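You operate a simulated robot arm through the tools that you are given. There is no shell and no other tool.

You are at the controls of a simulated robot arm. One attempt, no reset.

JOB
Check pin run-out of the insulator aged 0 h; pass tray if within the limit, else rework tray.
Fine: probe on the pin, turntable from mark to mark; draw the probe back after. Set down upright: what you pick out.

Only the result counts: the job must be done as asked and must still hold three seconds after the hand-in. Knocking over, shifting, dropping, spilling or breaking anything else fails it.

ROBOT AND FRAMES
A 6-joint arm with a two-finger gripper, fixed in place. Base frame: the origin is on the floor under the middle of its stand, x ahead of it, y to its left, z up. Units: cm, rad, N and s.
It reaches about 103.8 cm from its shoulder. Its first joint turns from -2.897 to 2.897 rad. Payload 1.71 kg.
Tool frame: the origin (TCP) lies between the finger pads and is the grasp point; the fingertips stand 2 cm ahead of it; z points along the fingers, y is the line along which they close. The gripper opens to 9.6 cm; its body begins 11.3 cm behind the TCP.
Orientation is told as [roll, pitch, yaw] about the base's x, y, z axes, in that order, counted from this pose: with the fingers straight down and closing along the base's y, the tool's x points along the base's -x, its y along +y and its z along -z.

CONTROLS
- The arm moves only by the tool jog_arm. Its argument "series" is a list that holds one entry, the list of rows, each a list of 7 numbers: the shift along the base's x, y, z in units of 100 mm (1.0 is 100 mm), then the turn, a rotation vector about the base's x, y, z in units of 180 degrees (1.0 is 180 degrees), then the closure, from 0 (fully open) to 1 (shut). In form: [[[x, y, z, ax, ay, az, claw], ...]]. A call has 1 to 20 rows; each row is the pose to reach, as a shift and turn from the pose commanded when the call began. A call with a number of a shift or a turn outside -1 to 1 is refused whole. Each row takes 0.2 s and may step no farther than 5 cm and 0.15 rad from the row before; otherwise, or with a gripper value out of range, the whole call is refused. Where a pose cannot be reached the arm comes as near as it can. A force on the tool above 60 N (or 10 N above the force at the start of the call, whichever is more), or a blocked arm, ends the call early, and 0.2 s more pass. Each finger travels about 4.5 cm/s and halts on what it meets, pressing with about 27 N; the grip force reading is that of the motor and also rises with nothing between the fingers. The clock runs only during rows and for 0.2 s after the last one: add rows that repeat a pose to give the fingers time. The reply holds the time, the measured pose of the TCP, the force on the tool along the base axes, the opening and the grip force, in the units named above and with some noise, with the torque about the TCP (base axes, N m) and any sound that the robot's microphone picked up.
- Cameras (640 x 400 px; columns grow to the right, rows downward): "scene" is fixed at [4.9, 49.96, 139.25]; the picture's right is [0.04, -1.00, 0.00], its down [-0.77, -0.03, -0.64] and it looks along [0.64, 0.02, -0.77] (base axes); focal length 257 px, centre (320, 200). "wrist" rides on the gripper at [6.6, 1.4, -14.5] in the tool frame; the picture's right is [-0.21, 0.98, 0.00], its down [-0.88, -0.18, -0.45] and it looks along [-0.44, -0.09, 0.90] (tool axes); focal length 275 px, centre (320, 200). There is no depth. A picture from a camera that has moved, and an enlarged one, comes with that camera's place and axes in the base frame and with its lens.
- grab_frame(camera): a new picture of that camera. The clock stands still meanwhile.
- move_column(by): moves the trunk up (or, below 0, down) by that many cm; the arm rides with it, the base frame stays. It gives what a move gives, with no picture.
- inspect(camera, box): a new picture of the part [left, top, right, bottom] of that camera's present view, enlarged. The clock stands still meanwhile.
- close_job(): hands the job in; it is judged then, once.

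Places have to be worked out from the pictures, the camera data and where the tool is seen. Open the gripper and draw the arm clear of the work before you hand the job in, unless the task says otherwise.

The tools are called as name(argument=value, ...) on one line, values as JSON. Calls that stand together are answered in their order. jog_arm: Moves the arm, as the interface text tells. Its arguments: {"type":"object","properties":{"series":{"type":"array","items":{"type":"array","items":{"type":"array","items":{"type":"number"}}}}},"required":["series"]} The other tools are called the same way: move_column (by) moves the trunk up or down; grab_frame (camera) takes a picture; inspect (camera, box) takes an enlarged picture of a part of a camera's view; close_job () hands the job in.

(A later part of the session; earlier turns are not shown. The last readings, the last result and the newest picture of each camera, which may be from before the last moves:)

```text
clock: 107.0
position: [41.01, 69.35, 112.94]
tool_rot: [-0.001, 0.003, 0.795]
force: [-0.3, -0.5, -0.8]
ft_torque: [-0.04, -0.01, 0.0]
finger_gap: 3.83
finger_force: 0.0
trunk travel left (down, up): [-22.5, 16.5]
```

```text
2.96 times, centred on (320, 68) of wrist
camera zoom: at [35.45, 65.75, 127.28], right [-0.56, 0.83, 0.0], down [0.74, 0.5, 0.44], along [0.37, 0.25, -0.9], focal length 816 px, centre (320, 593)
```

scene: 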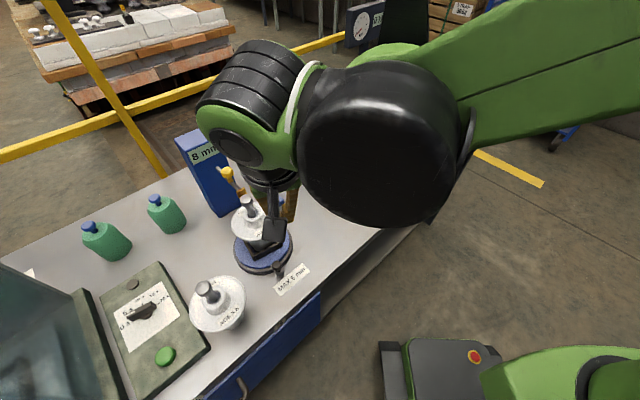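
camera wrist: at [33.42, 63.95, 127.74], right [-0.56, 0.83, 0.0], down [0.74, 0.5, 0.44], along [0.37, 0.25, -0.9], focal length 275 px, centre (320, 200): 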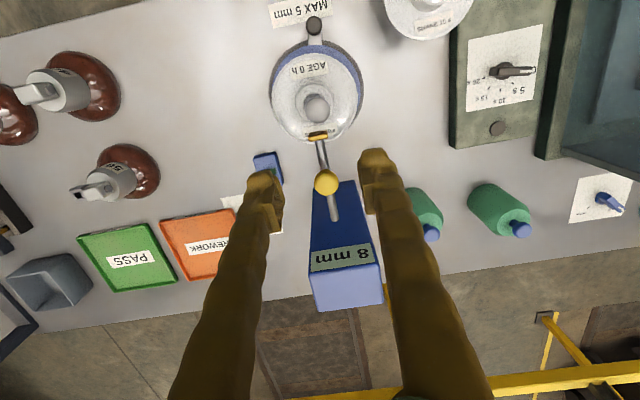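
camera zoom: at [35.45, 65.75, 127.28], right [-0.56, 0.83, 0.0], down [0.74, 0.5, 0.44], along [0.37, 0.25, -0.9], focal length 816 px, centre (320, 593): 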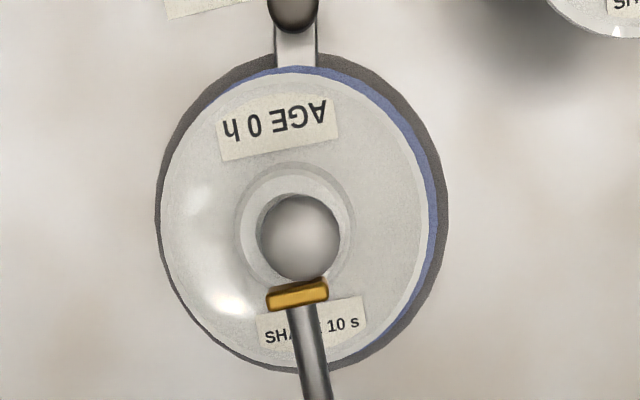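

The probe is set and the insulator upright. I'm going round to the front right for fingertip drive stroke 1 (finger ahead of the handle).

jog_arm(series=[[[-0.2, -0.3, 0, 0, 0, 0.02, 0.8], [-0.4, -0.6, 0, 0, 0, 0.04, 1.0], [-0.6, -0.9, 0, 0, 0, 0.06, 1.0], [-0.7, -0.98, 0, 0, 0, 0.08, 1.0]]])

jog_arm(series=[[[-0.02, -0.06, -0.3, 0.0275, -0.0161, 0, 1.0], [-0.03, -0.1, -0.6, 0.055, -0.0321, 0, 1.0], [-0.03, -0.1, -1.0, 0.0824, -0.0482, 0, 1.0]]])

jog_arm(series=[[[0, 0, -0.4, 0, 0, 0, 1.0], [0, 0, -0.8, 0, 0, 0, 1.0], [0, 0, -1.0, 0, 0, 0, 1.0], [0, 0, -1.0, 0, 0, 0, 1.0]]])

grab_frame(camera="wrist")

inspect(camera="scene", box=[180, 130, 340, 300])

```text
clock: 108.0
position: [34.2, 59.41, 112.84]
tool_rot: [0.0, 0.001, 1.047]
force: [0.6, -0.7, 0.2]
ft_torque: [-0.01, 0.02, -0.01]
finger_gap: 0.0
finger_force: 26.6
trunk travel left (down, up): [-22.5, 16.5]
```

```text
clock: 108.8
position: [33.58, 58.41, 102.89]
tool_rot: [-0.005, -0.299, 1.05]
force: [0.1, -0.4, 0.4]
ft_torque: [0.03, 0.02, 0.01]
finger_gap: 0.0
finger_force: 27.7
trunk travel left (down, up): [-22.5, 16.5]
```

```text
clock: 109.8
position: [33.76, 58.69, 92.86]
tool_rot: [-0.004, -0.299, 1.047]
force: [0.2, 0.1, -0.5]
ft_torque: [-0.05, 0.04, 0.0]
finger_gap: 0.0
finger_force: 26.7
trunk travel left (down, up): [-22.5, 16.5]
```

```text
taken
camera wrist: at [27.23, 50.33, 104.61], right [-0.75, 0.66, 0.06], down [0.51, 0.52, 0.68], along [0.42, 0.54, -0.73], focal length 275 px, centre (320, 200)
```

wrist: 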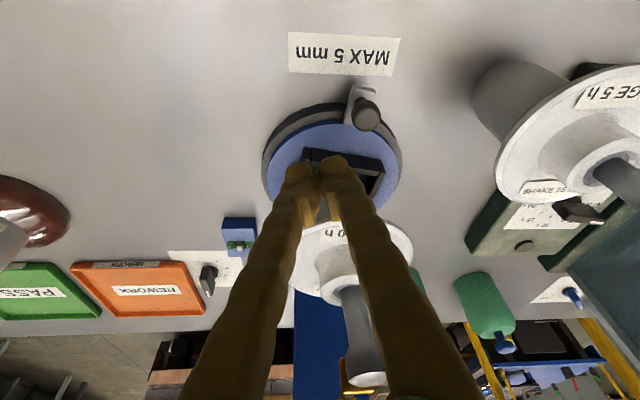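

```text
2.35 times, centred on (260, 215) of scene
camera zoom: at [4.9, 49.96, 139.25], right [0.04, -1.0, 0.0], down [-0.77, -0.03, -0.64], along [0.64, 0.02, -0.77], focal length 605 px, centre (461, 165)
```

zoom: 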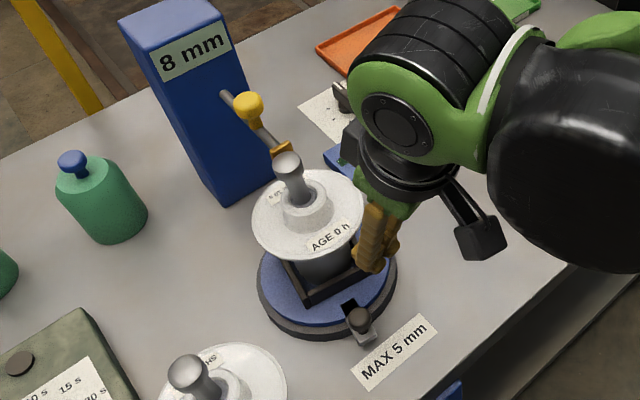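

jog_arm(series=[[[0, 0, -0.35, 0, 0, 0, 1.0], [0.03, 0.05, -0.62, 0, 0, 0, 1.0], [0.06, 0.1, -0.73, 0, 0, 0, 1.0], [0.06, 0.1, -0.75, 0, 0, 0, 1.0]]])

```text
clock: 110.8
position: [34.44, 59.57, 85.34]
tool_rot: [-0.004, -0.298, 1.047]
force: [0.0, -0.5, -0.5]
ft_torque: [-0.02, 0.01, -0.04]
finger_gap: 0.0
finger_force: 27.3
trunk travel left (down, up): [-22.5, 16.5]
```

jog_arm(series=[[[0, 0, -0.02, 0, 0, 0, 1.0], [0, 0, -0.04, 0, 0, 0, 1.0], [0, 0, -0.04, 0, 0, 0, 1.0]]])

```text
clock: 111.5
position: [34.36, 59.49, 84.89]
tool_rot: [-0.003, -0.3, 1.048]
force: [-0.2, 0.1, 0.9]
ft_torque: [-0.03, -0.03, -0.01]
finger_gap: 0.01
finger_force: 27.3
trunk travel left (down, up): [-22.5, 16.5]
```

jog_arm(series=[[[0, 0, -0.01, 0, 0, 0, 1.0], [0, 0, -0.015, 0, 0, 0, 1.0], [0, 0, -0.015, 0, 0, 0, 1.0]]])

```text
clock: 112.3
position: [34.43, 59.43, 84.81]
tool_rot: [-0.003, -0.297, 1.048]
force: [0.2, 0.5, -0.9]
ft_torque: [-0.01, 0.07, 0.04]
finger_gap: 0.01
finger_force: 26.8
trunk travel left (down, up): [-22.5, 16.5]
```

jog_arm(series=[[[0, 0, -0.01, 0, 0, 0, 1.0], [0, 0, -0.015, 0, 0, 0, 1.0], [0, 0, -0.015, 0, 0, 0, 1.0]]])

inspect(camera="wrist", box=[240, 100, 420, 240])

```text
clock: 113.2
position: [34.37, 59.42, 84.75]
tool_rot: [-0.004, -0.298, 1.048]
force: [0.6, 0.1, 18.8]
ft_torque: [0.07, -0.01, -0.02]
finger_gap: 0.61
finger_force: 29.5
trunk travel left (down, up): [-22.5, 16.5]
```

```text
2.86 times, centred on (330, 170) of wrist
camera zoom: at [27.83, 51.13, 96.56], right [-0.75, 0.66, 0.06], down [0.51, 0.52, 0.68], along [0.42, 0.54, -0.73], focal length 786 px, centre (291, 286)
```

zoom: 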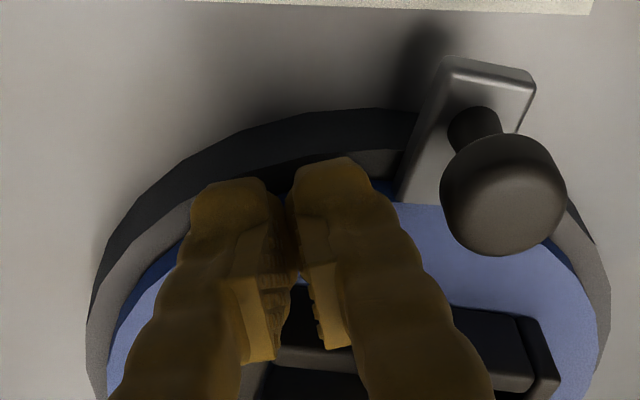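

Contact at ~19 N with the handle safely behind. This is stroke 1, counter-clockwise by 1.42 rad.

jog_arm(series=[[[0.0905, -0.0396, 0.003, 0, 0, 0.0462, 1.0], [0.1857, -0.0658, 0.003, 0, 0, 0.0923, 1.0], [0.2837, -0.0779, 0.003, 0, 0, 0.1385, 1.0], [0.3825, -0.0757, 0.003, 0, 0, 0.1846, 1.0], [0.4799, -0.0592, 0.003, 0, 0, 0.2308, 1.0], [0.5738, -0.0289, 0.003, 0, 0, 0.2769, 1.0], [0.6625, 0.0147, 0.003, 0, 0, 0.3231, 1.0], [0.7438, 0.0707, 0.003, 0, 0, 0.3692, 1.0], [0.8163, 0.1378, 0.003, 0, 0, 0.4154, 1.0], [0.8664, 0.198, 0.003, 0, 0, 0.452, 1.0], [0.8664, 0.198, 0.003, 0, 0, 0.452, 1.0]]])

grab_frame(camera="wrist")

inspect(camera="scene", box=[180, 120, 340, 300])

```text
clock: 115.5
position: [43.06, 61.46, 84.74]
tool_rot: [-0.005, -0.3, 2.468]
force: [7.3, -4.0, 10.8]
ft_torque: [-0.05, -0.12, -0.02]
finger_gap: 0.6
finger_force: 28.9
trunk travel left (down, up): [-22.5, 16.5]
```

```text
taken
camera wrist: at [50.4, 53.85, 96.54], right [-0.76, -0.64, 0.06], down [-0.44, 0.58, 0.69], along [-0.47, 0.5, -0.73], focal length 275 px, centre (320, 200)
```

wrist: 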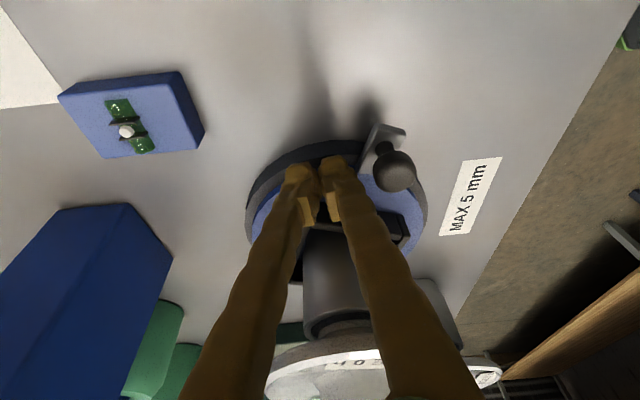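

```text
2.22 times, centred on (260, 210) of scene
camera zoom: at [4.9, 49.96, 139.25], right [0.04, -1.0, 0.0], down [-0.77, -0.03, -0.64], along [0.64, 0.02, -0.77], focal length 571 px, centre (453, 178)
```

zoom: 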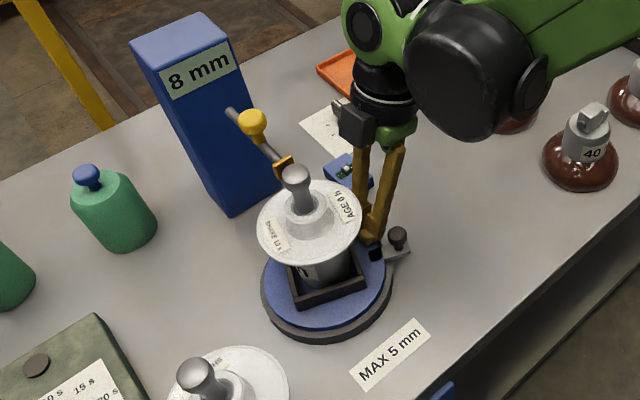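

Stroke 1 worked; the handle is now on the right. I'm lifting over the handle and swinging back to the left front for stroke 2.

jog_arm(series=[[[0, 0, 0.25, 0, 0, 0, 1.0], [0, 0, 0.5, 0, 0, 0, 1.0], [-0.0651, -0.0768, 0.5, 0, 0, -0.0471, 1.0], [-0.1407, -0.1433, 0.5, 0, 0, -0.0942, 1.0], [-0.2251, -0.1978, 0.5, 0, 0, -0.1413, 1.0], [-0.3167, -0.2393, 0.5, 0, 0, -0.1884, 1.0], [-0.4134, -0.2669, 0.5, 0, 0, -0.2355, 1.0], [-0.5131, -0.2799, 0.5, 0, 0, -0.2826, 1.0], [-0.6136, -0.2781, 0.5, 0, 0, -0.3297, 1.0], [-0.7128, -0.2615, 0.5, 0, 0, -0.3768, 1.0], [-0.8084, -0.2304, 0.5, 0, 0, -0.4239, 1.0], [-0.8984, -0.1856, 0.5, 0, 0, -0.471, 1.0]]])

jog_arm(series=[[[-0.0824, 0.0577, 0, 0, 0, -0.0471, 1.0], [-0.1554, 0.1268, 0, 0, 0, -0.0942, 1.0], [-0.2173, 0.2058, 0, 0, 0, -0.1413, 1.0], [-0.267, 0.2933, 0, 0, 0, -0.1884, 1.0], [-0.3034, 0.3872, 0, 0, 0, -0.2355, 1.0], [-0.3034, 0.3872, 0, 0, 0, -0.2355, 1.0]]])

grab_frame(camera="wrist")

inspect(camera="scene", box=[170, 130, 340, 330])

```text
clock: 118.2
position: [34.02, 59.56, 89.63]
tool_rot: [-0.003, -0.3, 0.986]
force: [-0.4, -0.4, -0.4]
ft_torque: [0.05, 0.04, 0.02]
finger_gap: 0.0
finger_force: 29.1
trunk travel left (down, up): [-22.5, 16.5]
```

```text
clock: 119.5
position: [30.91, 63.49, 89.72]
tool_rot: [-0.004, -0.298, 0.246]
force: [-0.1, -0.2, 0.4]
ft_torque: [0.0, -0.01, 0.04]
finger_gap: 0.01
finger_force: 29.5
trunk travel left (down, up): [-22.5, 16.5]
```

```text
taken
camera wrist: at [20.41, 62.49, 101.5], right [-0.05, 1.0, 0.06], down [0.73, 0.0, 0.68], along [0.68, 0.07, -0.73], focal length 275 px, centre (320, 200)
```

wrist: 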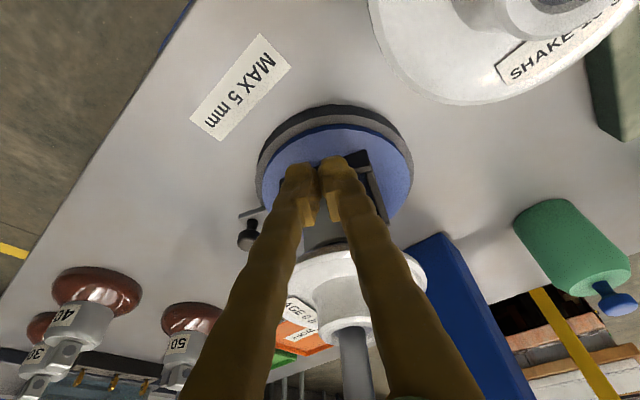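

```text
2.00 times, centred on (255, 230) of scene
camera zoom: at [4.9, 49.96, 139.25], right [0.04, -1.0, 0.0], down [-0.77, -0.03, -0.64], along [0.64, 0.02, -0.77], focal length 514 px, centre (450, 140)
```

zoom: 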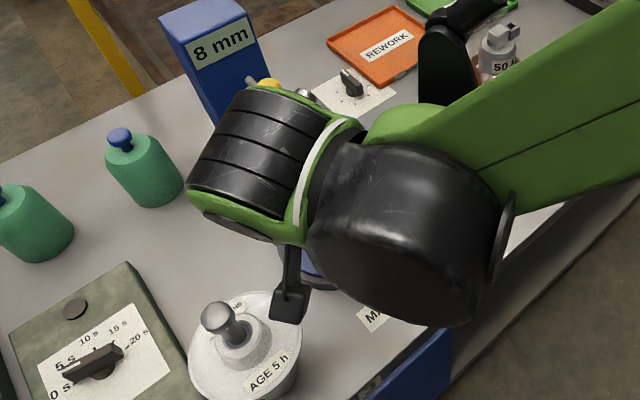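

Clear of everything. I'm descending to contact in careful single steps.

jog_arm(series=[[[0, 0, -0.2, 0, 0, 0, 1.0], [0, 0, -0.4, 0, 0, 0, 1.0], [0, 0, -0.46, 0, 0, 0, 1.0], [0, 0, -0.46, 0, 0, 0, 1.0]]])

```text
clock: 120.5
position: [31.02, 63.69, 84.95]
tool_rot: [-0.004, -0.299, 0.248]
force: [-0.2, -0.3, 0.7]
ft_torque: [0.01, -0.04, 0.01]
finger_gap: 0.0
finger_force: 29.5
trunk travel left (down, up): [-22.5, 16.5]
```

jog_arm(series=[[[0, 0, -0.01, 0, 0, 0, 1.0], [0, 0, -0.02, 0, 0, 0, 1.0], [0, 0, -0.02, 0, 0, 0, 1.0]]])

```text
clock: 121.3
position: [30.96, 63.58, 84.92]
tool_rot: [-0.003, -0.298, 0.248]
force: [0.7, 0.4, -0.6]
ft_torque: [-0.03, 0.0, 0.02]
finger_gap: 0.0
finger_force: 29.6
trunk travel left (down, up): [-22.5, 16.5]
```

jog_arm(series=[[[0, 0, -0.01, 0, 0, 0, 1.0], [0, 0, -0.018, 0, 0, 0, 1.0], [0, 0, -0.018, 0, 0, 0, 1.0]]])

```text
clock: 122.2
position: [31.04, 63.56, 84.71]
tool_rot: [-0.003, -0.301, 0.247]
force: [1.6, 0.9, 23.7]
ft_torque: [0.09, -0.05, 0.02]
finger_gap: 0.57
finger_force: 29.1
trunk travel left (down, up): [-22.5, 16.5]
```

Contact. Stroke 2, part A (1.3 rad counter-clockwise).

jog_arm(series=[[[0.0341, -0.0921, 0.004, 0, 0, 0.0462, 1.0], [0.0812, -0.1783, 0.004, 0, 0, 0.0923, 1.0], [0.1403, -0.2567, 0.004, 0, 0, 0.1385, 1.0], [0.21, -0.3259, 0.004, 0, 0, 0.1846, 1.0], [0.2891, -0.3842, 0.004, 0, 0, 0.2308, 1.0], [0.3757, -0.4305, 0.004, 0, 0, 0.2769, 1.0], [0.4681, -0.4637, 0.004, 0, 0, 0.3231, 1.0], [0.5643, -0.4833, 0.004, 0, 0, 0.3692, 1.0], [0.6624, -0.4888, 0.004, 0, 0, 0.4154, 1.0], [0.6624, -0.4888, 0.004, 0, 0, 0.4154, 1.0]]])

inspect(camera="scene", box=[170, 120, 340, 300])

```text
clock: 124.3
position: [37.65, 58.57, 84.8]
tool_rot: [-0.004, -0.3, 1.555]
force: [0.3, 0.0, 0.3]
ft_torque: [-0.01, 0.05, 0.01]
finger_gap: 0.0
finger_force: 29.3
trunk travel left (down, up): [-22.5, 16.5]
```

```text
2.22 times, centred on (255, 210) of scene
camera zoom: at [4.9, 49.96, 139.25], right [0.04, -1.0, 0.0], down [-0.77, -0.03, -0.64], along [0.64, 0.02, -0.77], focal length 571 px, centre (464, 178)
```

zoom: 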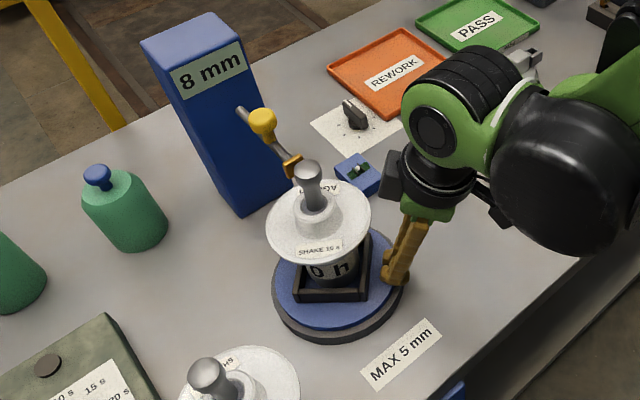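

The handle has moved to about θ≈0.05. I'm re-establishing contact here and continuing.

jog_arm(series=[[[0, 0, -0.006, 0, 0, 0, 1.0], [0, 0, -0.01, 0, 0, 0, 1.0], [0, 0, -0.01, 0, 0, 0, 1.0]]])

```text
clock: 125.2
position: [37.61, 58.64, 84.64]
tool_rot: [-0.002, -0.3, 1.555]
force: [0.6, 0.7, 16.3]
ft_torque: [0.09, -0.02, -0.07]
finger_gap: 0.61
finger_force: 29.6
trunk travel left (down, up): [-22.5, 16.5]
```

jog_arm(series=[[[0.0983, 0.008, 0, 0, 0, 0.0462, 1.0], [0.1945, 0.0302, 0, 0, 0, 0.0923, 1.0], [0.2864, 0.066, 0, 0, 0, 0.1385, 1.0], [0.3722, 0.1147, 0, 0, 0, 0.1846, 1.0], [0.4501, 0.1753, 0, 0, 0, 0.2308, 1.0], [0.5184, 0.2465, 0, 0, 0, 0.2769, 1.0], [0.5629, 0.3067, 0, 0, 0, 0.3119, 1.0], [0.5629, 0.3067, 0, 0, 0, 0.3119, 1.0]]])

inspect(camera="scene", box=[170, 120, 340, 300])

grab_frame(camera="wrist")

```text
clock: 127.0
position: [43.23, 61.69, 84.73]
tool_rot: [-0.006, -0.3, 2.533]
force: [2.4, -6.4, 12.0]
ft_torque: [-0.09, -0.05, 0.14]
finger_gap: 0.59
finger_force: 29.4
trunk travel left (down, up): [-22.5, 16.5]
```

```text
2.22 times, centred on (255, 210) of scene
camera zoom: at [4.9, 49.96, 139.25], right [0.04, -1.0, 0.0], down [-0.77, -0.03, -0.64], along [0.64, 0.02, -0.77], focal length 571 px, centre (464, 178)
```

zoom: 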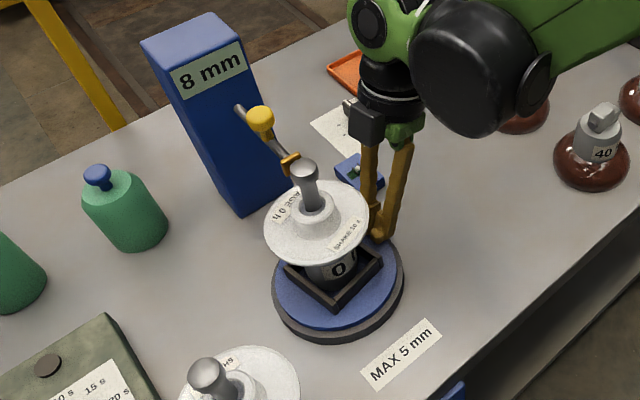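

```text
taken
camera wrist: at [51.06, 54.52, 96.53], right [-0.72, -0.69, 0.06], down [-0.47, 0.55, 0.69], along [-0.5, 0.47, -0.73], focal length 275 px, centre (320, 200)
```

wrist: 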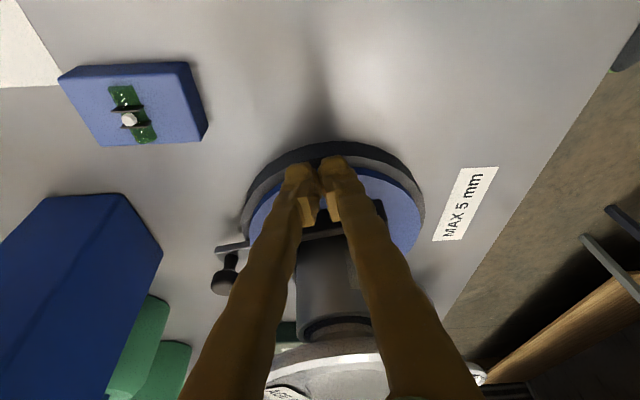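

Stroke 2 done; the handle has passed under the rod to the back left. I'm swinging back for stroke 3.

jog_arm(series=[[[0, 0, 0.25, 0, 0, 0, 1.0], [0, 0, 0.5, 0, 0, 0, 1.0], [-0.0651, -0.0768, 0.5, 0, 0, -0.0471, 1.0], [-0.1407, -0.1433, 0.5, 0, 0, -0.0942, 1.0], [-0.2251, -0.1978, 0.5, 0, 0, -0.1413, 1.0], [-0.3167, -0.2393, 0.5, 0, 0, -0.1884, 1.0], [-0.4134, -0.2669, 0.5, 0, 0, -0.2355, 1.0], [-0.5131, -0.2799, 0.5, 0, 0, -0.2826, 1.0], [-0.6136, -0.2781, 0.5, 0, 0, -0.3297, 1.0], [-0.7128, -0.2615, 0.5, 0, 0, -0.3768, 1.0], [-0.8084, -0.2304, 0.5, 0, 0, -0.4239, 1.0], [-0.8984, -0.1856, 0.5, 0, 0, -0.471, 1.0]]])

jog_arm(series=[[[-0.0824, 0.0557, 0, 0, 0, -0.0471, 1.0], [-0.1554, 0.1228, 0, 0, 0, -0.0942, 1.0], [-0.2193, 0.2008, 0, 0, 0, -0.1413, 1.0], [-0.271, 0.2853, 0, 0, 0, -0.1884, 1.0], [-0.3134, 0.3672, 0, 0, 0, -0.2355, 1.0], [-0.3134, 0.3672, 0, 0, 0, -0.2355, 1.0]]])

grab_frame(camera="wrist")

```text
clock: 129.6
position: [34.31, 59.99, 89.73]
tool_rot: [-0.003, -0.3, 1.05]
force: [0.1, 0.7, 0.3]
ft_torque: [-0.01, 0.02, 0.0]
finger_gap: 0.01
finger_force: 29.3
trunk travel left (down, up): [-22.5, 16.5]
```

```text
clock: 130.9
position: [31.19, 63.54, 89.57]
tool_rot: [-0.003, -0.298, 0.313]
force: [0.2, 0.3, -0.3]
ft_torque: [0.0, -0.04, -0.02]
finger_gap: 0.0
finger_force: 29.7
trunk travel left (down, up): [-22.5, 16.5]
```

```text
taken
camera wrist: at [20.63, 61.77, 101.46], right [-0.11, 0.99, 0.06], down [0.73, 0.04, 0.68], along [0.68, 0.12, -0.73], focal length 275 px, centre (320, 200)
```

wrist: 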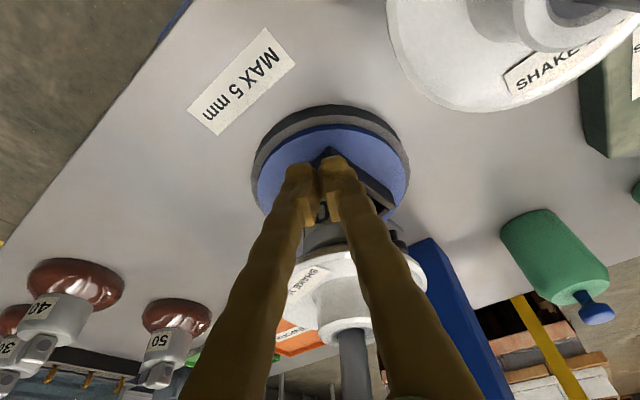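

inspect(camera="wrist", box=[230, 95, 430, 260])

```text
2.42 times, centred on (330, 178) of wrist
camera zoom: at [20.63, 61.77, 101.46], right [-0.11, 0.99, 0.06], down [0.73, 0.04, 0.68], along [0.68, 0.12, -0.73], focal length 667 px, centre (296, 254)
```

zoom: 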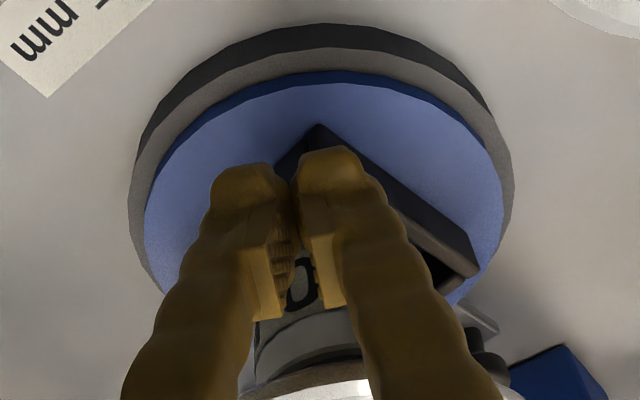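

A nest corner lies right ahead here, so I'm shifting the finger 0.35 rad counter-clockwise to land mid-wall, then lowering.

jog_arm(series=[[[0.018, -0.075, 0, 0, 0, 0.0372, 1.0], [0.048, -0.148, 0, 0, 0, 0.0743, 1.0], [0.0872, -0.219, 0, 0, 0, 0.1114, 1.0], [0.0872, -0.219, -0.2, 0, 0, 0.1114, 1.0], [0.0872, -0.219, -0.4, 0, 0, 0.1114, 1.0], [0.0872, -0.219, -0.45, 0, 0, 0.1114, 1.0]]])

inspect(camera="wrist", box=[230, 95, 430, 260])

```text
clock: 132.3
position: [32.06, 61.3, 85.09]
tool_rot: [-0.003, -0.298, 0.664]
force: [0.3, 0.5, -0.4]
ft_torque: [-0.02, -0.03, 0.03]
finger_gap: 0.0
finger_force: 29.2
trunk travel left (down, up): [-22.5, 16.5]
```

```text
2.42 times, centred on (330, 178) of wrist
camera zoom: at [22.8, 56.03, 96.91], right [-0.45, 0.89, 0.06], down [0.67, 0.29, 0.68], along [0.59, 0.34, -0.73], focal length 667 px, centre (296, 254)
```

zoom: 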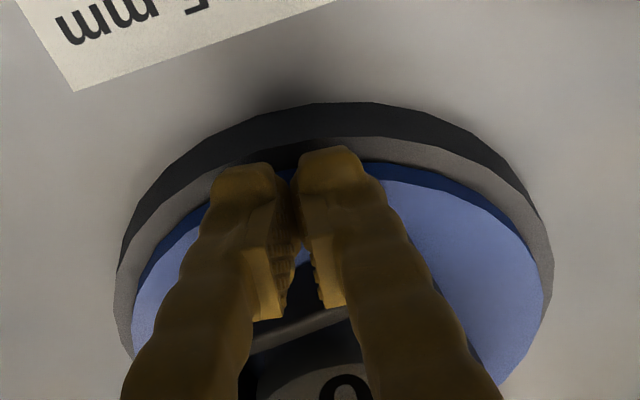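

jog_arm(series=[[[0, 0, -0.015, 0, 0, 0, 1.0], [0, 0, -0.03, 0, 0, 0, 1.0], [0, 0, -0.03, 0, 0, 0, 1.0]]])

```text
clock: 133.2
position: [31.99, 61.32, 84.9]
tool_rot: [-0.003, -0.298, 0.664]
force: [0.2, -0.3, 1.2]
ft_torque: [-0.02, 0.03, 0.0]
finger_gap: 0.0
finger_force: 30.0
trunk travel left (down, up): [-22.5, 16.5]
```

jog_arm(series=[[[0, 0, -0.01, 0, 0, 0, 1.0], [0, 0, -0.018, 0, 0, 0, 1.0], [0, 0, -0.018, 0, 0, 0, 1.0]]])

```text
clock: 133.9
position: [32.02, 61.31, 84.77]
tool_rot: [-0.003, -0.299, 0.663]
force: [0.6, 1.0, 17.4]
ft_torque: [0.13, -0.02, 0.02]
finger_gap: 0.61
finger_force: 29.2
trunk travel left (down, up): [-22.5, 16.5]
```

Stroke 3, part A.

jog_arm(series=[[[0.0656, -0.0756, 0, 0, 0, 0.0462, 1.0], [0.1415, -0.1408, 0, 0, 0, 0.0923, 1.0], [0.226, -0.1945, 0, 0, 0, 0.1385, 1.0], [0.3173, -0.2354, 0, 0, 0, 0.1846, 1.0], [0.4136, -0.2626, 0, 0, 0, 0.2308, 1.0], [0.5128, -0.2756, 0, 0, 0, 0.2769, 1.0], [0.6129, -0.2742, 0, 0, 0, 0.3231, 1.0], [0.7117, -0.2583, 0, 0, 0, 0.3692, 1.0], [0.7117, -0.2583, 0, 0, 0, 0.3692, 1.0]]])

inspect(camera="scene", box=[170, 120, 340, 300])

```text
clock: 135.9
position: [39.29, 58.84, 84.63]
tool_rot: [-0.005, -0.3, 1.823]
force: [2.6, -3.5, 6.4]
ft_torque: [0.01, -0.05, -0.04]
finger_gap: 0.59
finger_force: 29.3
trunk travel left (down, up): [-22.5, 16.5]
```

```text
2.22 times, centred on (255, 210) of scene
camera zoom: at [4.9, 49.96, 139.25], right [0.04, -1.0, 0.0], down [-0.77, -0.03, -0.64], along [0.64, 0.02, -0.77], focal length 571 px, centre (464, 178)
```

zoom: 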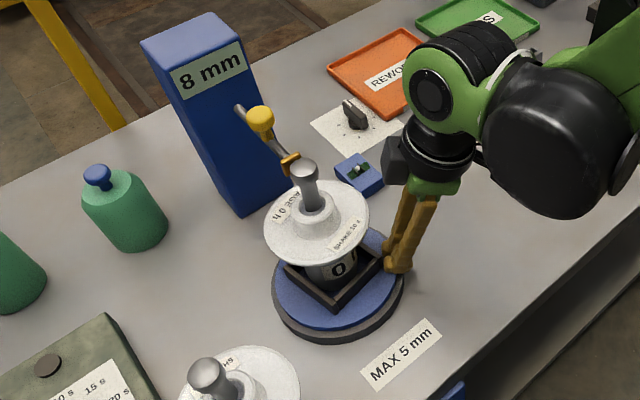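

The disc did not turn this time; the labels look the same as before the stroke. Either the tip slipped on the base ring or the table has reached an end stop, so I'm checking the handle's present angle.

grab_frame(camera="wrist")

inspect(camera="scene", box=[225, 190, 305, 280])

inspect(camera="wrist", box=[190, 130, 430, 320])

```text
taken
camera wrist: at [40.45, 48.2, 96.49], right [-1.0, -0.05, 0.06], down [0.0, 0.73, 0.68], along [-0.08, 0.68, -0.73], focal length 275 px, centre (320, 200)
```

wrist: 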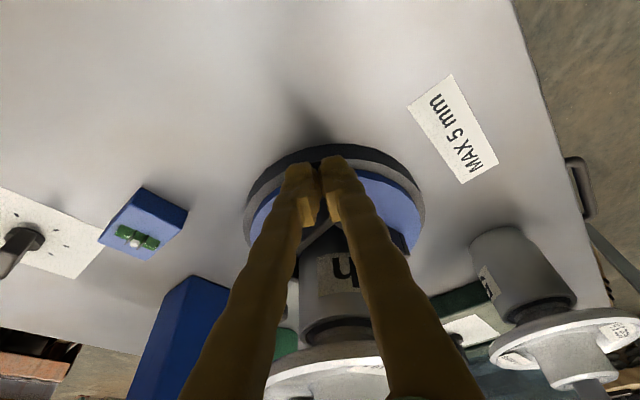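

```text
4.44 times, centred on (265, 235) of scene
camera zoom: at [4.9, 49.96, 139.25], right [0.04, -1.0, 0.0], down [-0.77, -0.03, -0.64], along [0.64, 0.02, -0.77], focal length 1142 px, centre (564, 44)
```

zoom: 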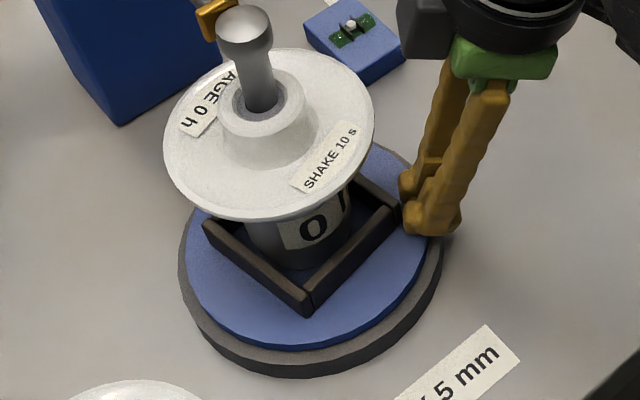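

```text
2.11 times, centred on (310, 225) of wrist
camera zoom: at [40.45, 48.2, 96.49], right [-1.0, -0.05, 0.06], down [0.0, 0.73, 0.68], along [-0.08, 0.68, -0.73], focal length 580 px, centre (341, 147)
```

zoom: 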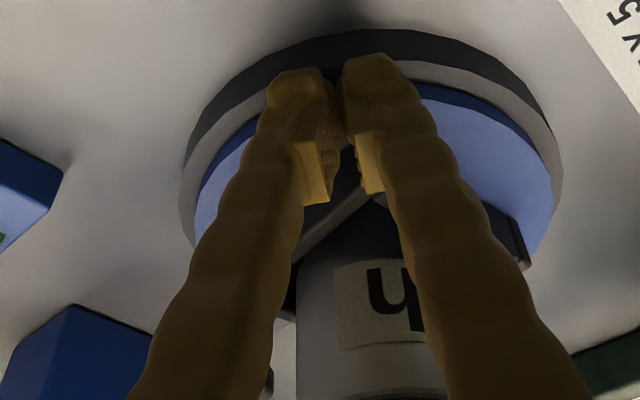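

Nest orientation says the table is at about 191° from start. To tell slip from an end stop, I'll press a bit more and do a small clockwise then counter-clockwise drag.

jog_arm(series=[[[0, 0, -0.006, 0, 0, 0, 1.0], [-0.097, -0.022, -0.006, 0, 0, -0.0462, 1.0], [-0.196, -0.0295, -0.006, 0, 0, -0.0923, 1.0], [-0.196, -0.0295, -0.006, 0, 0, -0.0923, 1.0]]])

inspect(camera="scene", box=[225, 190, 305, 280])

```text
clock: 136.9
position: [37.17, 58.32, 84.65]
tool_rot: [-0.003, -0.301, 1.532]
force: [-2.0, -2.0, 9.1]
ft_torque: [-0.01, -0.05, 0.07]
finger_gap: 0.61
finger_force: 29.3
trunk travel left (down, up): [-22.5, 16.5]
```

```text
4.44 times, centred on (265, 235) of scene
camera zoom: at [4.9, 49.96, 139.25], right [0.04, -1.0, 0.0], down [-0.77, -0.03, -0.64], along [0.64, 0.02, -0.77], focal length 1142 px, centre (564, 44)
```

zoom: 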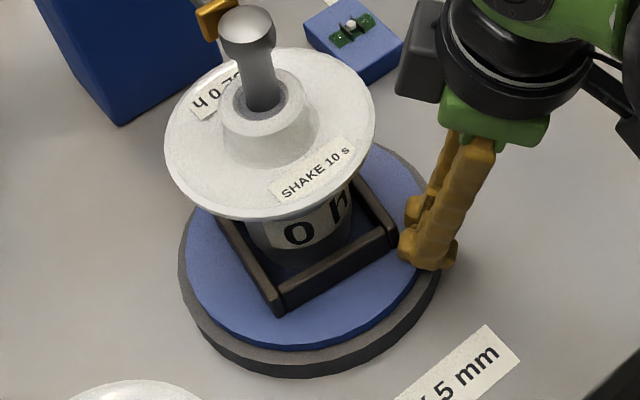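

The clockwise drag did move the disc, so the block was a real end stop at about 190°. The table therefore runs between stops, and the probe-on sweep went from −13° to that stop. I'm dragging back counter-clockwise to confirm the end position.

jog_arm(series=[[[0.107, 0.0023, 0, 0, 0, 0.0477, 1.0], [0.2124, 0.0206, 0, 0, 0, 0.0955, 1.0], [0.3139, 0.0545, 0, 0, 0, 0.1432, 1.0], [0.3139, 0.0545, 0, 0, 0, 0.1432, 1.0]]])

inspect(camera="scene", box=[225, 190, 305, 280])

inspect(camera="scene", box=[180, 120, 300, 230])

```text
clock: 137.9
position: [40.3, 59.02, 84.54]
tool_rot: [-0.006, -0.298, 1.984]
force: [0.3, -3.7, 7.4]
ft_torque: [-0.03, 0.04, 0.08]
finger_gap: 0.6
finger_force: 28.8
trunk travel left (down, up): [-22.5, 16.5]
```

```text
4.44 times, centred on (265, 235) of scene
camera zoom: at [4.9, 49.96, 139.25], right [0.04, -1.0, 0.0], down [-0.77, -0.03, -0.64], along [0.64, 0.02, -0.77], focal length 1142 px, centre (564, 44)
```

zoom: 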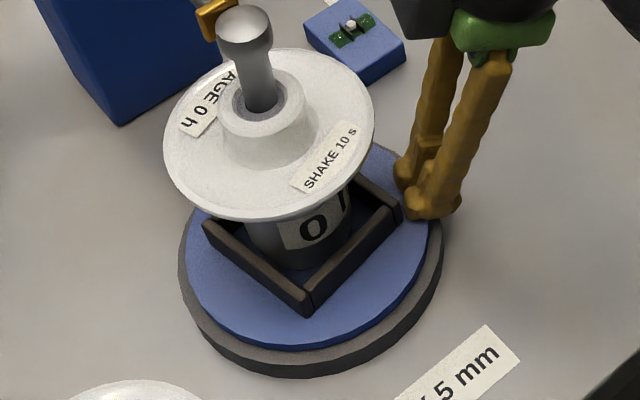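

```text
3.64 times, centred on (240, 175) of scene
camera zoom: at [4.9, 49.96, 139.25], right [0.04, -1.0, 0.0], down [-0.77, -0.03, -0.64], along [0.64, 0.02, -0.77], focal length 934 px, centre (611, 291)
```

zoom: 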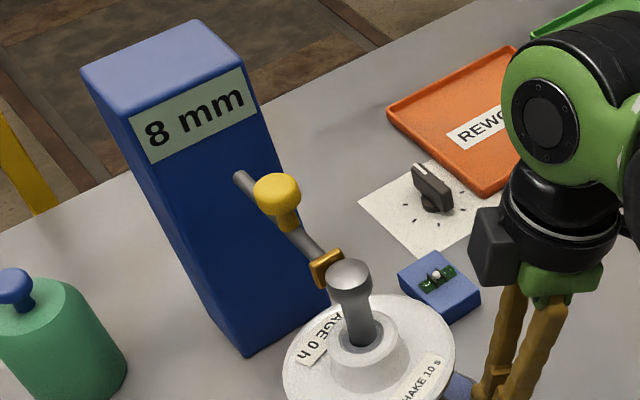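

Confirmed: it returns to exactly the same end position. The range fits −0.2…π+0.2 rad, so the table has gone mark to mark (0°→180°) with the probe on the pin. The reading is 8 mm, over the 5 mm limit, so this one goes to REWORK. I'm lifting off, levelling the tool, and then drawing the probe back.

jog_arm(series=[[[0, 0, 0.2, 0, 0, 0, 1.0], [0.02, -0.05, 0.5, 0, 0, 0, 1.0], [0.03, -0.08, 0.95, 0, 0, 0, 1.0]]])

jog_arm(series=[[[0, 0, 0.4, 0, 0, 0, 0.9], [0, 0, 0.8, 0, 0, 0, 0.8], [0, 0, 1.0, 0, 0, 0, 0.6]]])

jog_arm(series=[[[0, 0, 0.3, -0.028, -0.013, 0, 0.5], [0, 0, 0.6, -0.057, -0.0255, 0, 0.5], [0, 0, 0.85, -0.0868, -0.0385, 0, 0.5], [0, 0, 0.85, -0.0868, -0.0385, 0, 0.5]]])

```text
clock: 138.8
position: [40.64, 58.23, 94.04]
tool_rot: [-0.004, -0.302, 1.985]
force: [0.9, -0.2, 0.0]
ft_torque: [-0.04, 0.02, -0.07]
finger_gap: 0.0
finger_force: 29.7
trunk travel left (down, up): [-22.5, 16.5]
```

```text
clock: 139.6
position: [40.61, 58.2, 104.17]
tool_rot: [-0.004, -0.3, 1.981]
force: [-0.2, 0.3, -0.7]
ft_torque: [0.05, 0.03, -0.02]
finger_gap: 3.84
finger_force: 0.1
trunk travel left (down, up): [-22.5, 16.5]
```

```text
clock: 140.6
position: [40.7, 58.17, 112.61]
tool_rot: [-0.005, -0.001, 1.984]
force: [-0.3, 0.7, -0.2]
ft_torque: [-0.04, -0.03, 0.03]
finger_gap: 4.81
finger_force: 0.1
trunk travel left (down, up): [-22.5, 16.5]
```

jog_arm(series=[[[0, 0.1, 0, 0, 0, -0.042, 0.5], [0, 0.2, 0, 0, 0, -0.084, 0.5], [0, 0.3, 0, 0, 0, -0.126, 0.5], [0, 0.4, 0, 0, 0, -0.168, 0.5], [0.01, 0.5, 0, 0, 0, -0.21, 0.5], [0.02, 0.6, 0, 0, 0, -0.252, 0.5], [0.03, 0.7, 0, 0, 0, -0.294, 0.5], [0.03, 0.8, 0, 0, 0, -0.336, 0.5], [0.03, 0.9, 0, 0, 0, -0.378, 0.5], [0.03, 0.9, 0, 0, 0, -0.378, 0.5]]])

grab_frame(camera="wrist")

inspect(camera="wrist", box=[240, 40, 400, 230])

```text
clock: 142.8
position: [40.97, 67.25, 112.54]
tool_rot: [-0.006, 0.001, 0.795]
force: [0.2, -0.4, -0.5]
ft_torque: [-0.04, 0.0, 0.04]
finger_gap: 4.78
finger_force: 0.0
trunk travel left (down, up): [-22.5, 16.5]
```

```text
taken
camera wrist: at [35.29, 63.65, 126.98], right [-0.55, 0.83, -0.01], down [0.74, 0.5, 0.45], along [0.37, 0.24, -0.89], focal length 275 px, centre (320, 200)
```

wrist: 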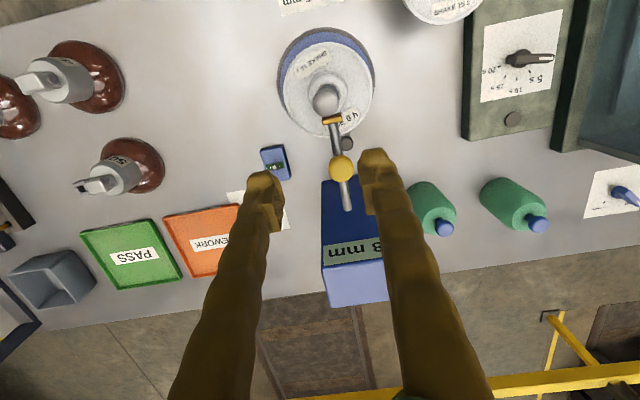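

```text
2.11 times, centred on (320, 135) of wrist
camera zoom: at [35.29, 63.65, 126.98], right [-0.55, 0.83, -0.01], down [0.74, 0.5, 0.45], along [0.37, 0.24, -0.89], focal length 580 px, centre (320, 337)
```

zoom: 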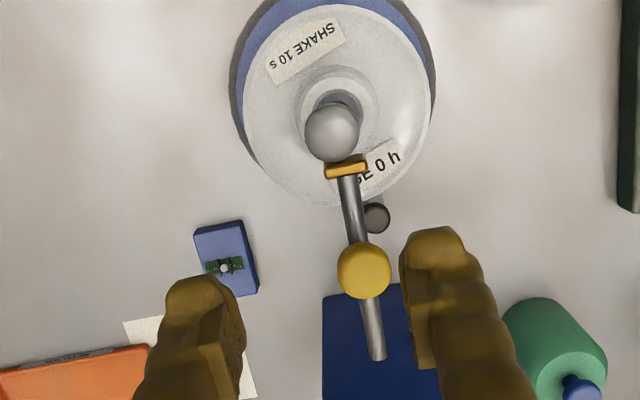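

The handle sits just past 180°, behind the pin. I'm moving over the yellow knob and descending to grip it.

jog_arm(series=[[[0.005, 0.11, -0.1, 0, 0, 0, 0.4], [0.008, 0.215, -0.3, 0, 0, 0, 0.4], [0.008, 0.215, -0.5, 0, 0, 0, 0.4], [0.008, 0.215, -0.5, 0, 0, 0, 0.4]]])

inspect(camera="wrist", box=[240, 80, 400, 230])

```text
clock: 143.8
position: [40.9, 69.46, 107.77]
tool_rot: [-0.005, 0.001, 0.795]
force: [0.3, 0.4, 0.2]
ft_torque: [-0.03, 0.0, 0.03]
finger_gap: 5.75
finger_force: 0.1
trunk travel left (down, up): [-22.5, 16.5]
```

```text
2.67 times, centred on (320, 155) of wrist
camera zoom: at [35.35, 65.78, 122.03], right [-0.56, 0.83, -0.01], down [0.74, 0.5, 0.45], along [0.37, 0.24, -0.89], focal length 734 px, centre (320, 320)
```

zoom: 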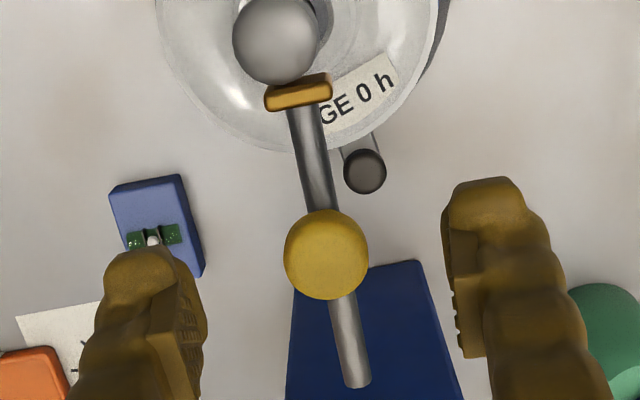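

jog_arm(series=[[[0.023, 0.035, -0.2, 0, 0, 0, 0.4], [0.023, 0.035, -0.44, 0, 0, 0, 0.4], [0.023, 0.035, -0.44, 0, 0, 0, 0.5]]])

inspect(camera="wrist", box=[240, 80, 400, 230])

```text
clock: 144.6
position: [41.3, 69.74, 103.27]
tool_rot: [-0.006, 0.001, 0.794]
force: [0.3, -0.2, -0.6]
ft_torque: [-0.04, 0.04, 0.0]
finger_gap: 4.8
finger_force: 0.1
trunk travel left (down, up): [-22.5, 16.5]
```

```text
2.67 times, centred on (320, 155) of wrist
camera zoom: at [35.6, 66.1, 117.57], right [-0.56, 0.83, -0.01], down [0.74, 0.5, 0.45], along [0.37, 0.24, -0.9], focal length 734 px, centre (320, 320)
```

zoom: 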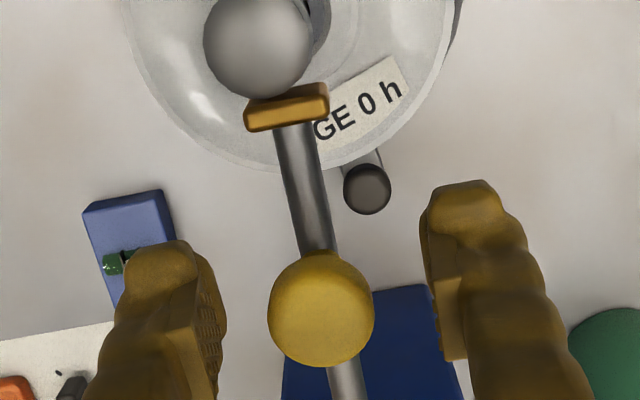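

Before pulling the probe back, I'm measuring the pin head against the boss in this view to cross-check the run-out visually.

inspect(camera="wrist", box=[260, 50, 380, 150])

inspect(camera="scene", box=[235, 175, 305, 260])

```text
4.00 times, centred on (320, 100) of wrist
camera zoom: at [35.6, 66.1, 117.57], right [-0.56, 0.83, -0.01], down [0.74, 0.5, 0.45], along [0.37, 0.24, -0.9], focal length 1101 px, centre (320, 600)
```

zoom: 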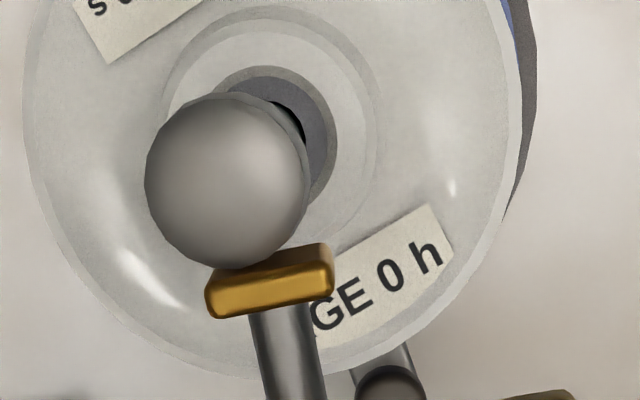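

```text
4.71 times, centred on (270, 218) of scene
camera zoom: at [4.9, 49.96, 139.25], right [0.04, -1.0, 0.0], down [-0.77, -0.03, -0.64], along [0.64, 0.02, -0.77], focal length 1209 px, centre (555, 118)
```

zoom: 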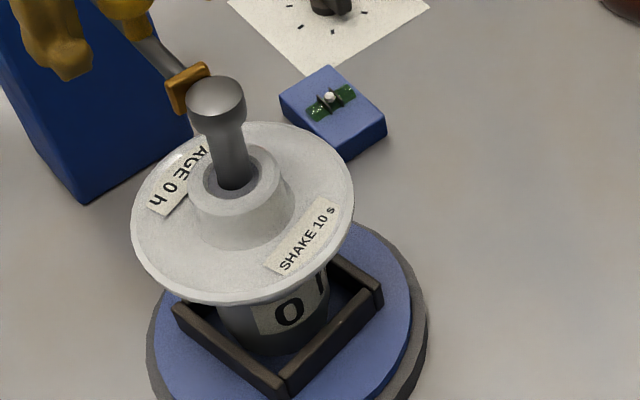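

The pin is visibly eccentric by about 4 mm, matching the 8 mm run-out reading, which has stayed at 8 since the full half-turn between stops was reached. The verdict is REWORK. Now I'm gripping the probe knob to draw it back.

jog_arm(series=[[[0, 0, 0, 0, 0, 0, 0.6], [0, 0, 0, 0, 0, 0, 0.7], [0, 0, 0, 0, 0, 0, 0.8], [0, 0, 0, 0, 0, 0, 0.88], [0, 0, 0, 0, 0, 0, 0.88]]])

```text
clock: 145.8
position: [41.39, 69.69, 103.25]
tool_rot: [-0.005, 0.001, 0.796]
force: [5.7, -6.0, 0.1]
ft_torque: [-0.04, -0.07, -0.03]
finger_gap: 2.17
finger_force: 34.9
trunk travel left (down, up): [-22.5, 16.5]
```

jog_arm(series=[[[0.005, -0.005, 0, 0, 0, 0, 0.88], [0.04, 0.03, 0, 0, 0, 0, 0.88], [0.076, 0.066, 0, 0, 0, 0, 0.88], [0.111, 0.101, 0, 0, 0, 0, 0.88], [0.146, 0.136, 0, 0, 0, 0, 0.88], [0.146, 0.136, 0, 0, 0, 0, 0.88]]])

inspect(camera="scene", box=[180, 120, 310, 240])

```text
clock: 147.2
position: [42.77, 71.12, 103.1]
tool_rot: [-0.006, -0.002, 0.795]
force: [4.7, -4.3, -2.5]
ft_torque: [-0.05, -0.01, -0.04]
finger_gap: 2.17
finger_force: 34.7
trunk travel left (down, up): [-22.5, 16.5]
```

```text
3.33 times, centred on (245, 180) of scene
camera zoom: at [4.9, 49.96, 139.25], right [0.04, -1.0, 0.0], down [-0.77, -0.03, -0.64], along [0.64, 0.02, -0.77], focal length 857 px, centre (570, 267)
```

zoom: 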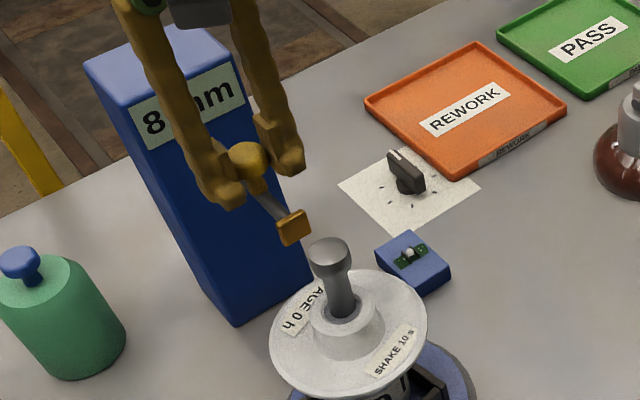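

The probe is sliding back and the reading holds at 8 mm. I'm continuing toward its original position.

jog_arm(series=[[[0.038, 0.034, 0, 0, 0, 0, 0.88], [0.076, 0.07, 0, 0, 0, 0, 0.88], [0.111, 0.106, 0, 0, 0, 0, 0.88], [0.146, 0.141, 0, 0, 0, 0, 0.88], [0.181, 0.176, 0, 0, 0, 0, 0.88], [0.181, 0.176, 0, 0, 0, 0, 0.88]]])

jog_arm(series=[[[0.025, 0.025, 0, 0, 0, 0, 0.88], [0.05, 0.05, 0, 0, 0, 0, 0.88], [0.05, 0.05, 0, 0, 0, 0, 0.88]]])

inspect(camera="scene", box=[180, 120, 310, 240])

```text
clock: 148.6
position: [44.49, 72.85, 103.23]
tool_rot: [-0.005, -0.001, 0.797]
force: [0.1, 0.0, -3.1]
ft_torque: [-0.03, 0.02, 0.0]
finger_gap: 2.15
finger_force: 35.1
trunk travel left (down, up): [-22.5, 16.5]
```

```text
clock: 149.3
position: [45.02, 73.3, 103.14]
tool_rot: [-0.005, 0.0, 0.796]
force: [0.4, -1.0, -2.2]
ft_torque: [-0.03, 0.0, 0.01]
finger_gap: 2.16
finger_force: 35.1
trunk travel left (down, up): [-22.5, 16.5]
```

```text
3.33 times, centred on (245, 180) of scene
camera zoom: at [4.9, 49.96, 139.25], right [0.04, -1.0, 0.0], down [-0.77, -0.03, -0.64], along [0.64, 0.02, -0.77], focal length 857 px, centre (570, 267)
```

zoom: 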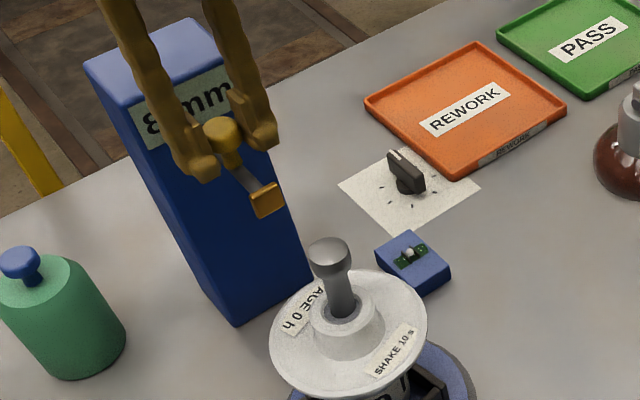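

jog_arm(series=[[[0.012, 0.012, 0, 0, 0, 0, 0.88], [0.022, 0.022, 0, 0, 0, 0, 0.88], [0.022, 0.022, 0, 0, 0, 0, 0.88]]])

```text
clock: 150.2
position: [45.25, 73.58, 103.12]
tool_rot: [-0.004, 0.0, 0.796]
force: [-3.2, -9.3, -12.5]
ft_torque: [-0.13, 0.09, -0.03]
finger_gap: 2.13
finger_force: 34.9
trunk travel left (down, up): [-22.5, 16.5]
```

The probe is at its rear stop, the original position. I'm easing and releasing the knob, then rising.

jog_arm(series=[[[-0.004, -0.003, 0, 0, 0, 0, 0.88], [-0.004, -0.003, 0, 0, 0, 0, 0.75], [-0.004, -0.003, 0, 0, 0, 0, 0.65], [-0.004, -0.003, 0, 0, 0, 0, 0.5], [-0.004, -0.003, 0, 0, 0, 0, 0.45], [-0.004, -0.003, 0.2, 0, 0, 0, 0.45], [-0.004, -0.003, 0.5, 0, 0, 0, 0.45], [-0.004, -0.003, 0.95, 0, 0, 0, 0.45]]])

grab_frame(camera="scene")

inspect(camera="scene", box=[180, 120, 310, 240])

grab_frame(camera="wrist")

```text
clock: 151.9
position: [45.21, 73.59, 112.72]
tool_rot: [-0.004, -0.002, 0.796]
force: [-0.2, 1.0, 0.0]
ft_torque: [-0.05, 0.01, -0.02]
finger_gap: 5.28
finger_force: 0.1
trunk travel left (down, up): [-22.5, 16.5]
```

```text
taken
```

scene: 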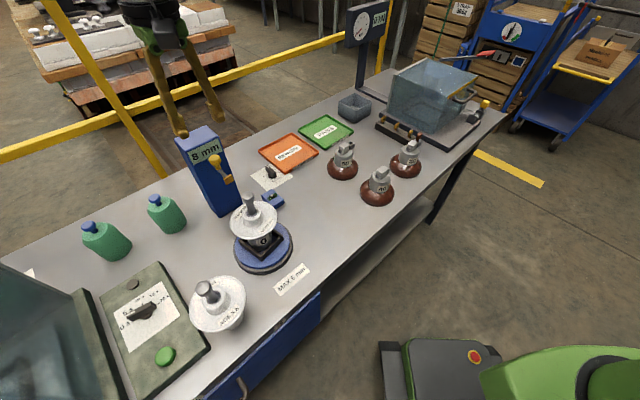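

```text
3.33 times, centred on (245, 180) of scene
camera zoom: at [4.9, 49.96, 139.25], right [0.04, -1.0, 0.0], down [-0.77, -0.03, -0.64], along [0.64, 0.02, -0.77], focal length 857 px, centre (570, 267)
```

zoom: 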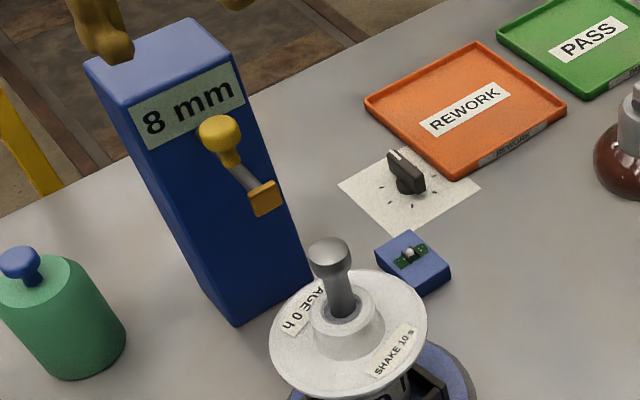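

```text
taken
camera wrist: at [39.5, 70.0, 127.14], right [-0.56, 0.83, -0.01], down [0.74, 0.5, 0.45], along [0.37, 0.24, -0.9], focal length 275 px, centre (320, 200)
```

wrist: 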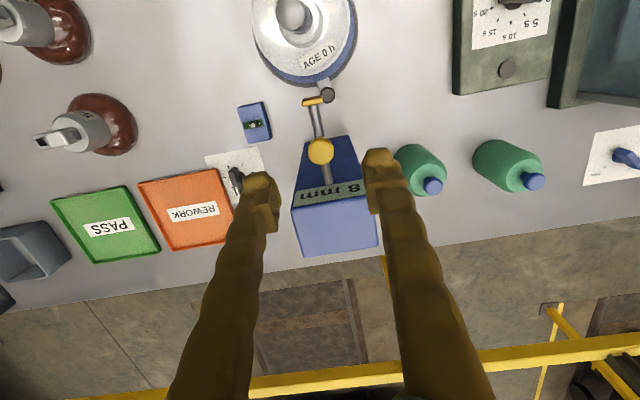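

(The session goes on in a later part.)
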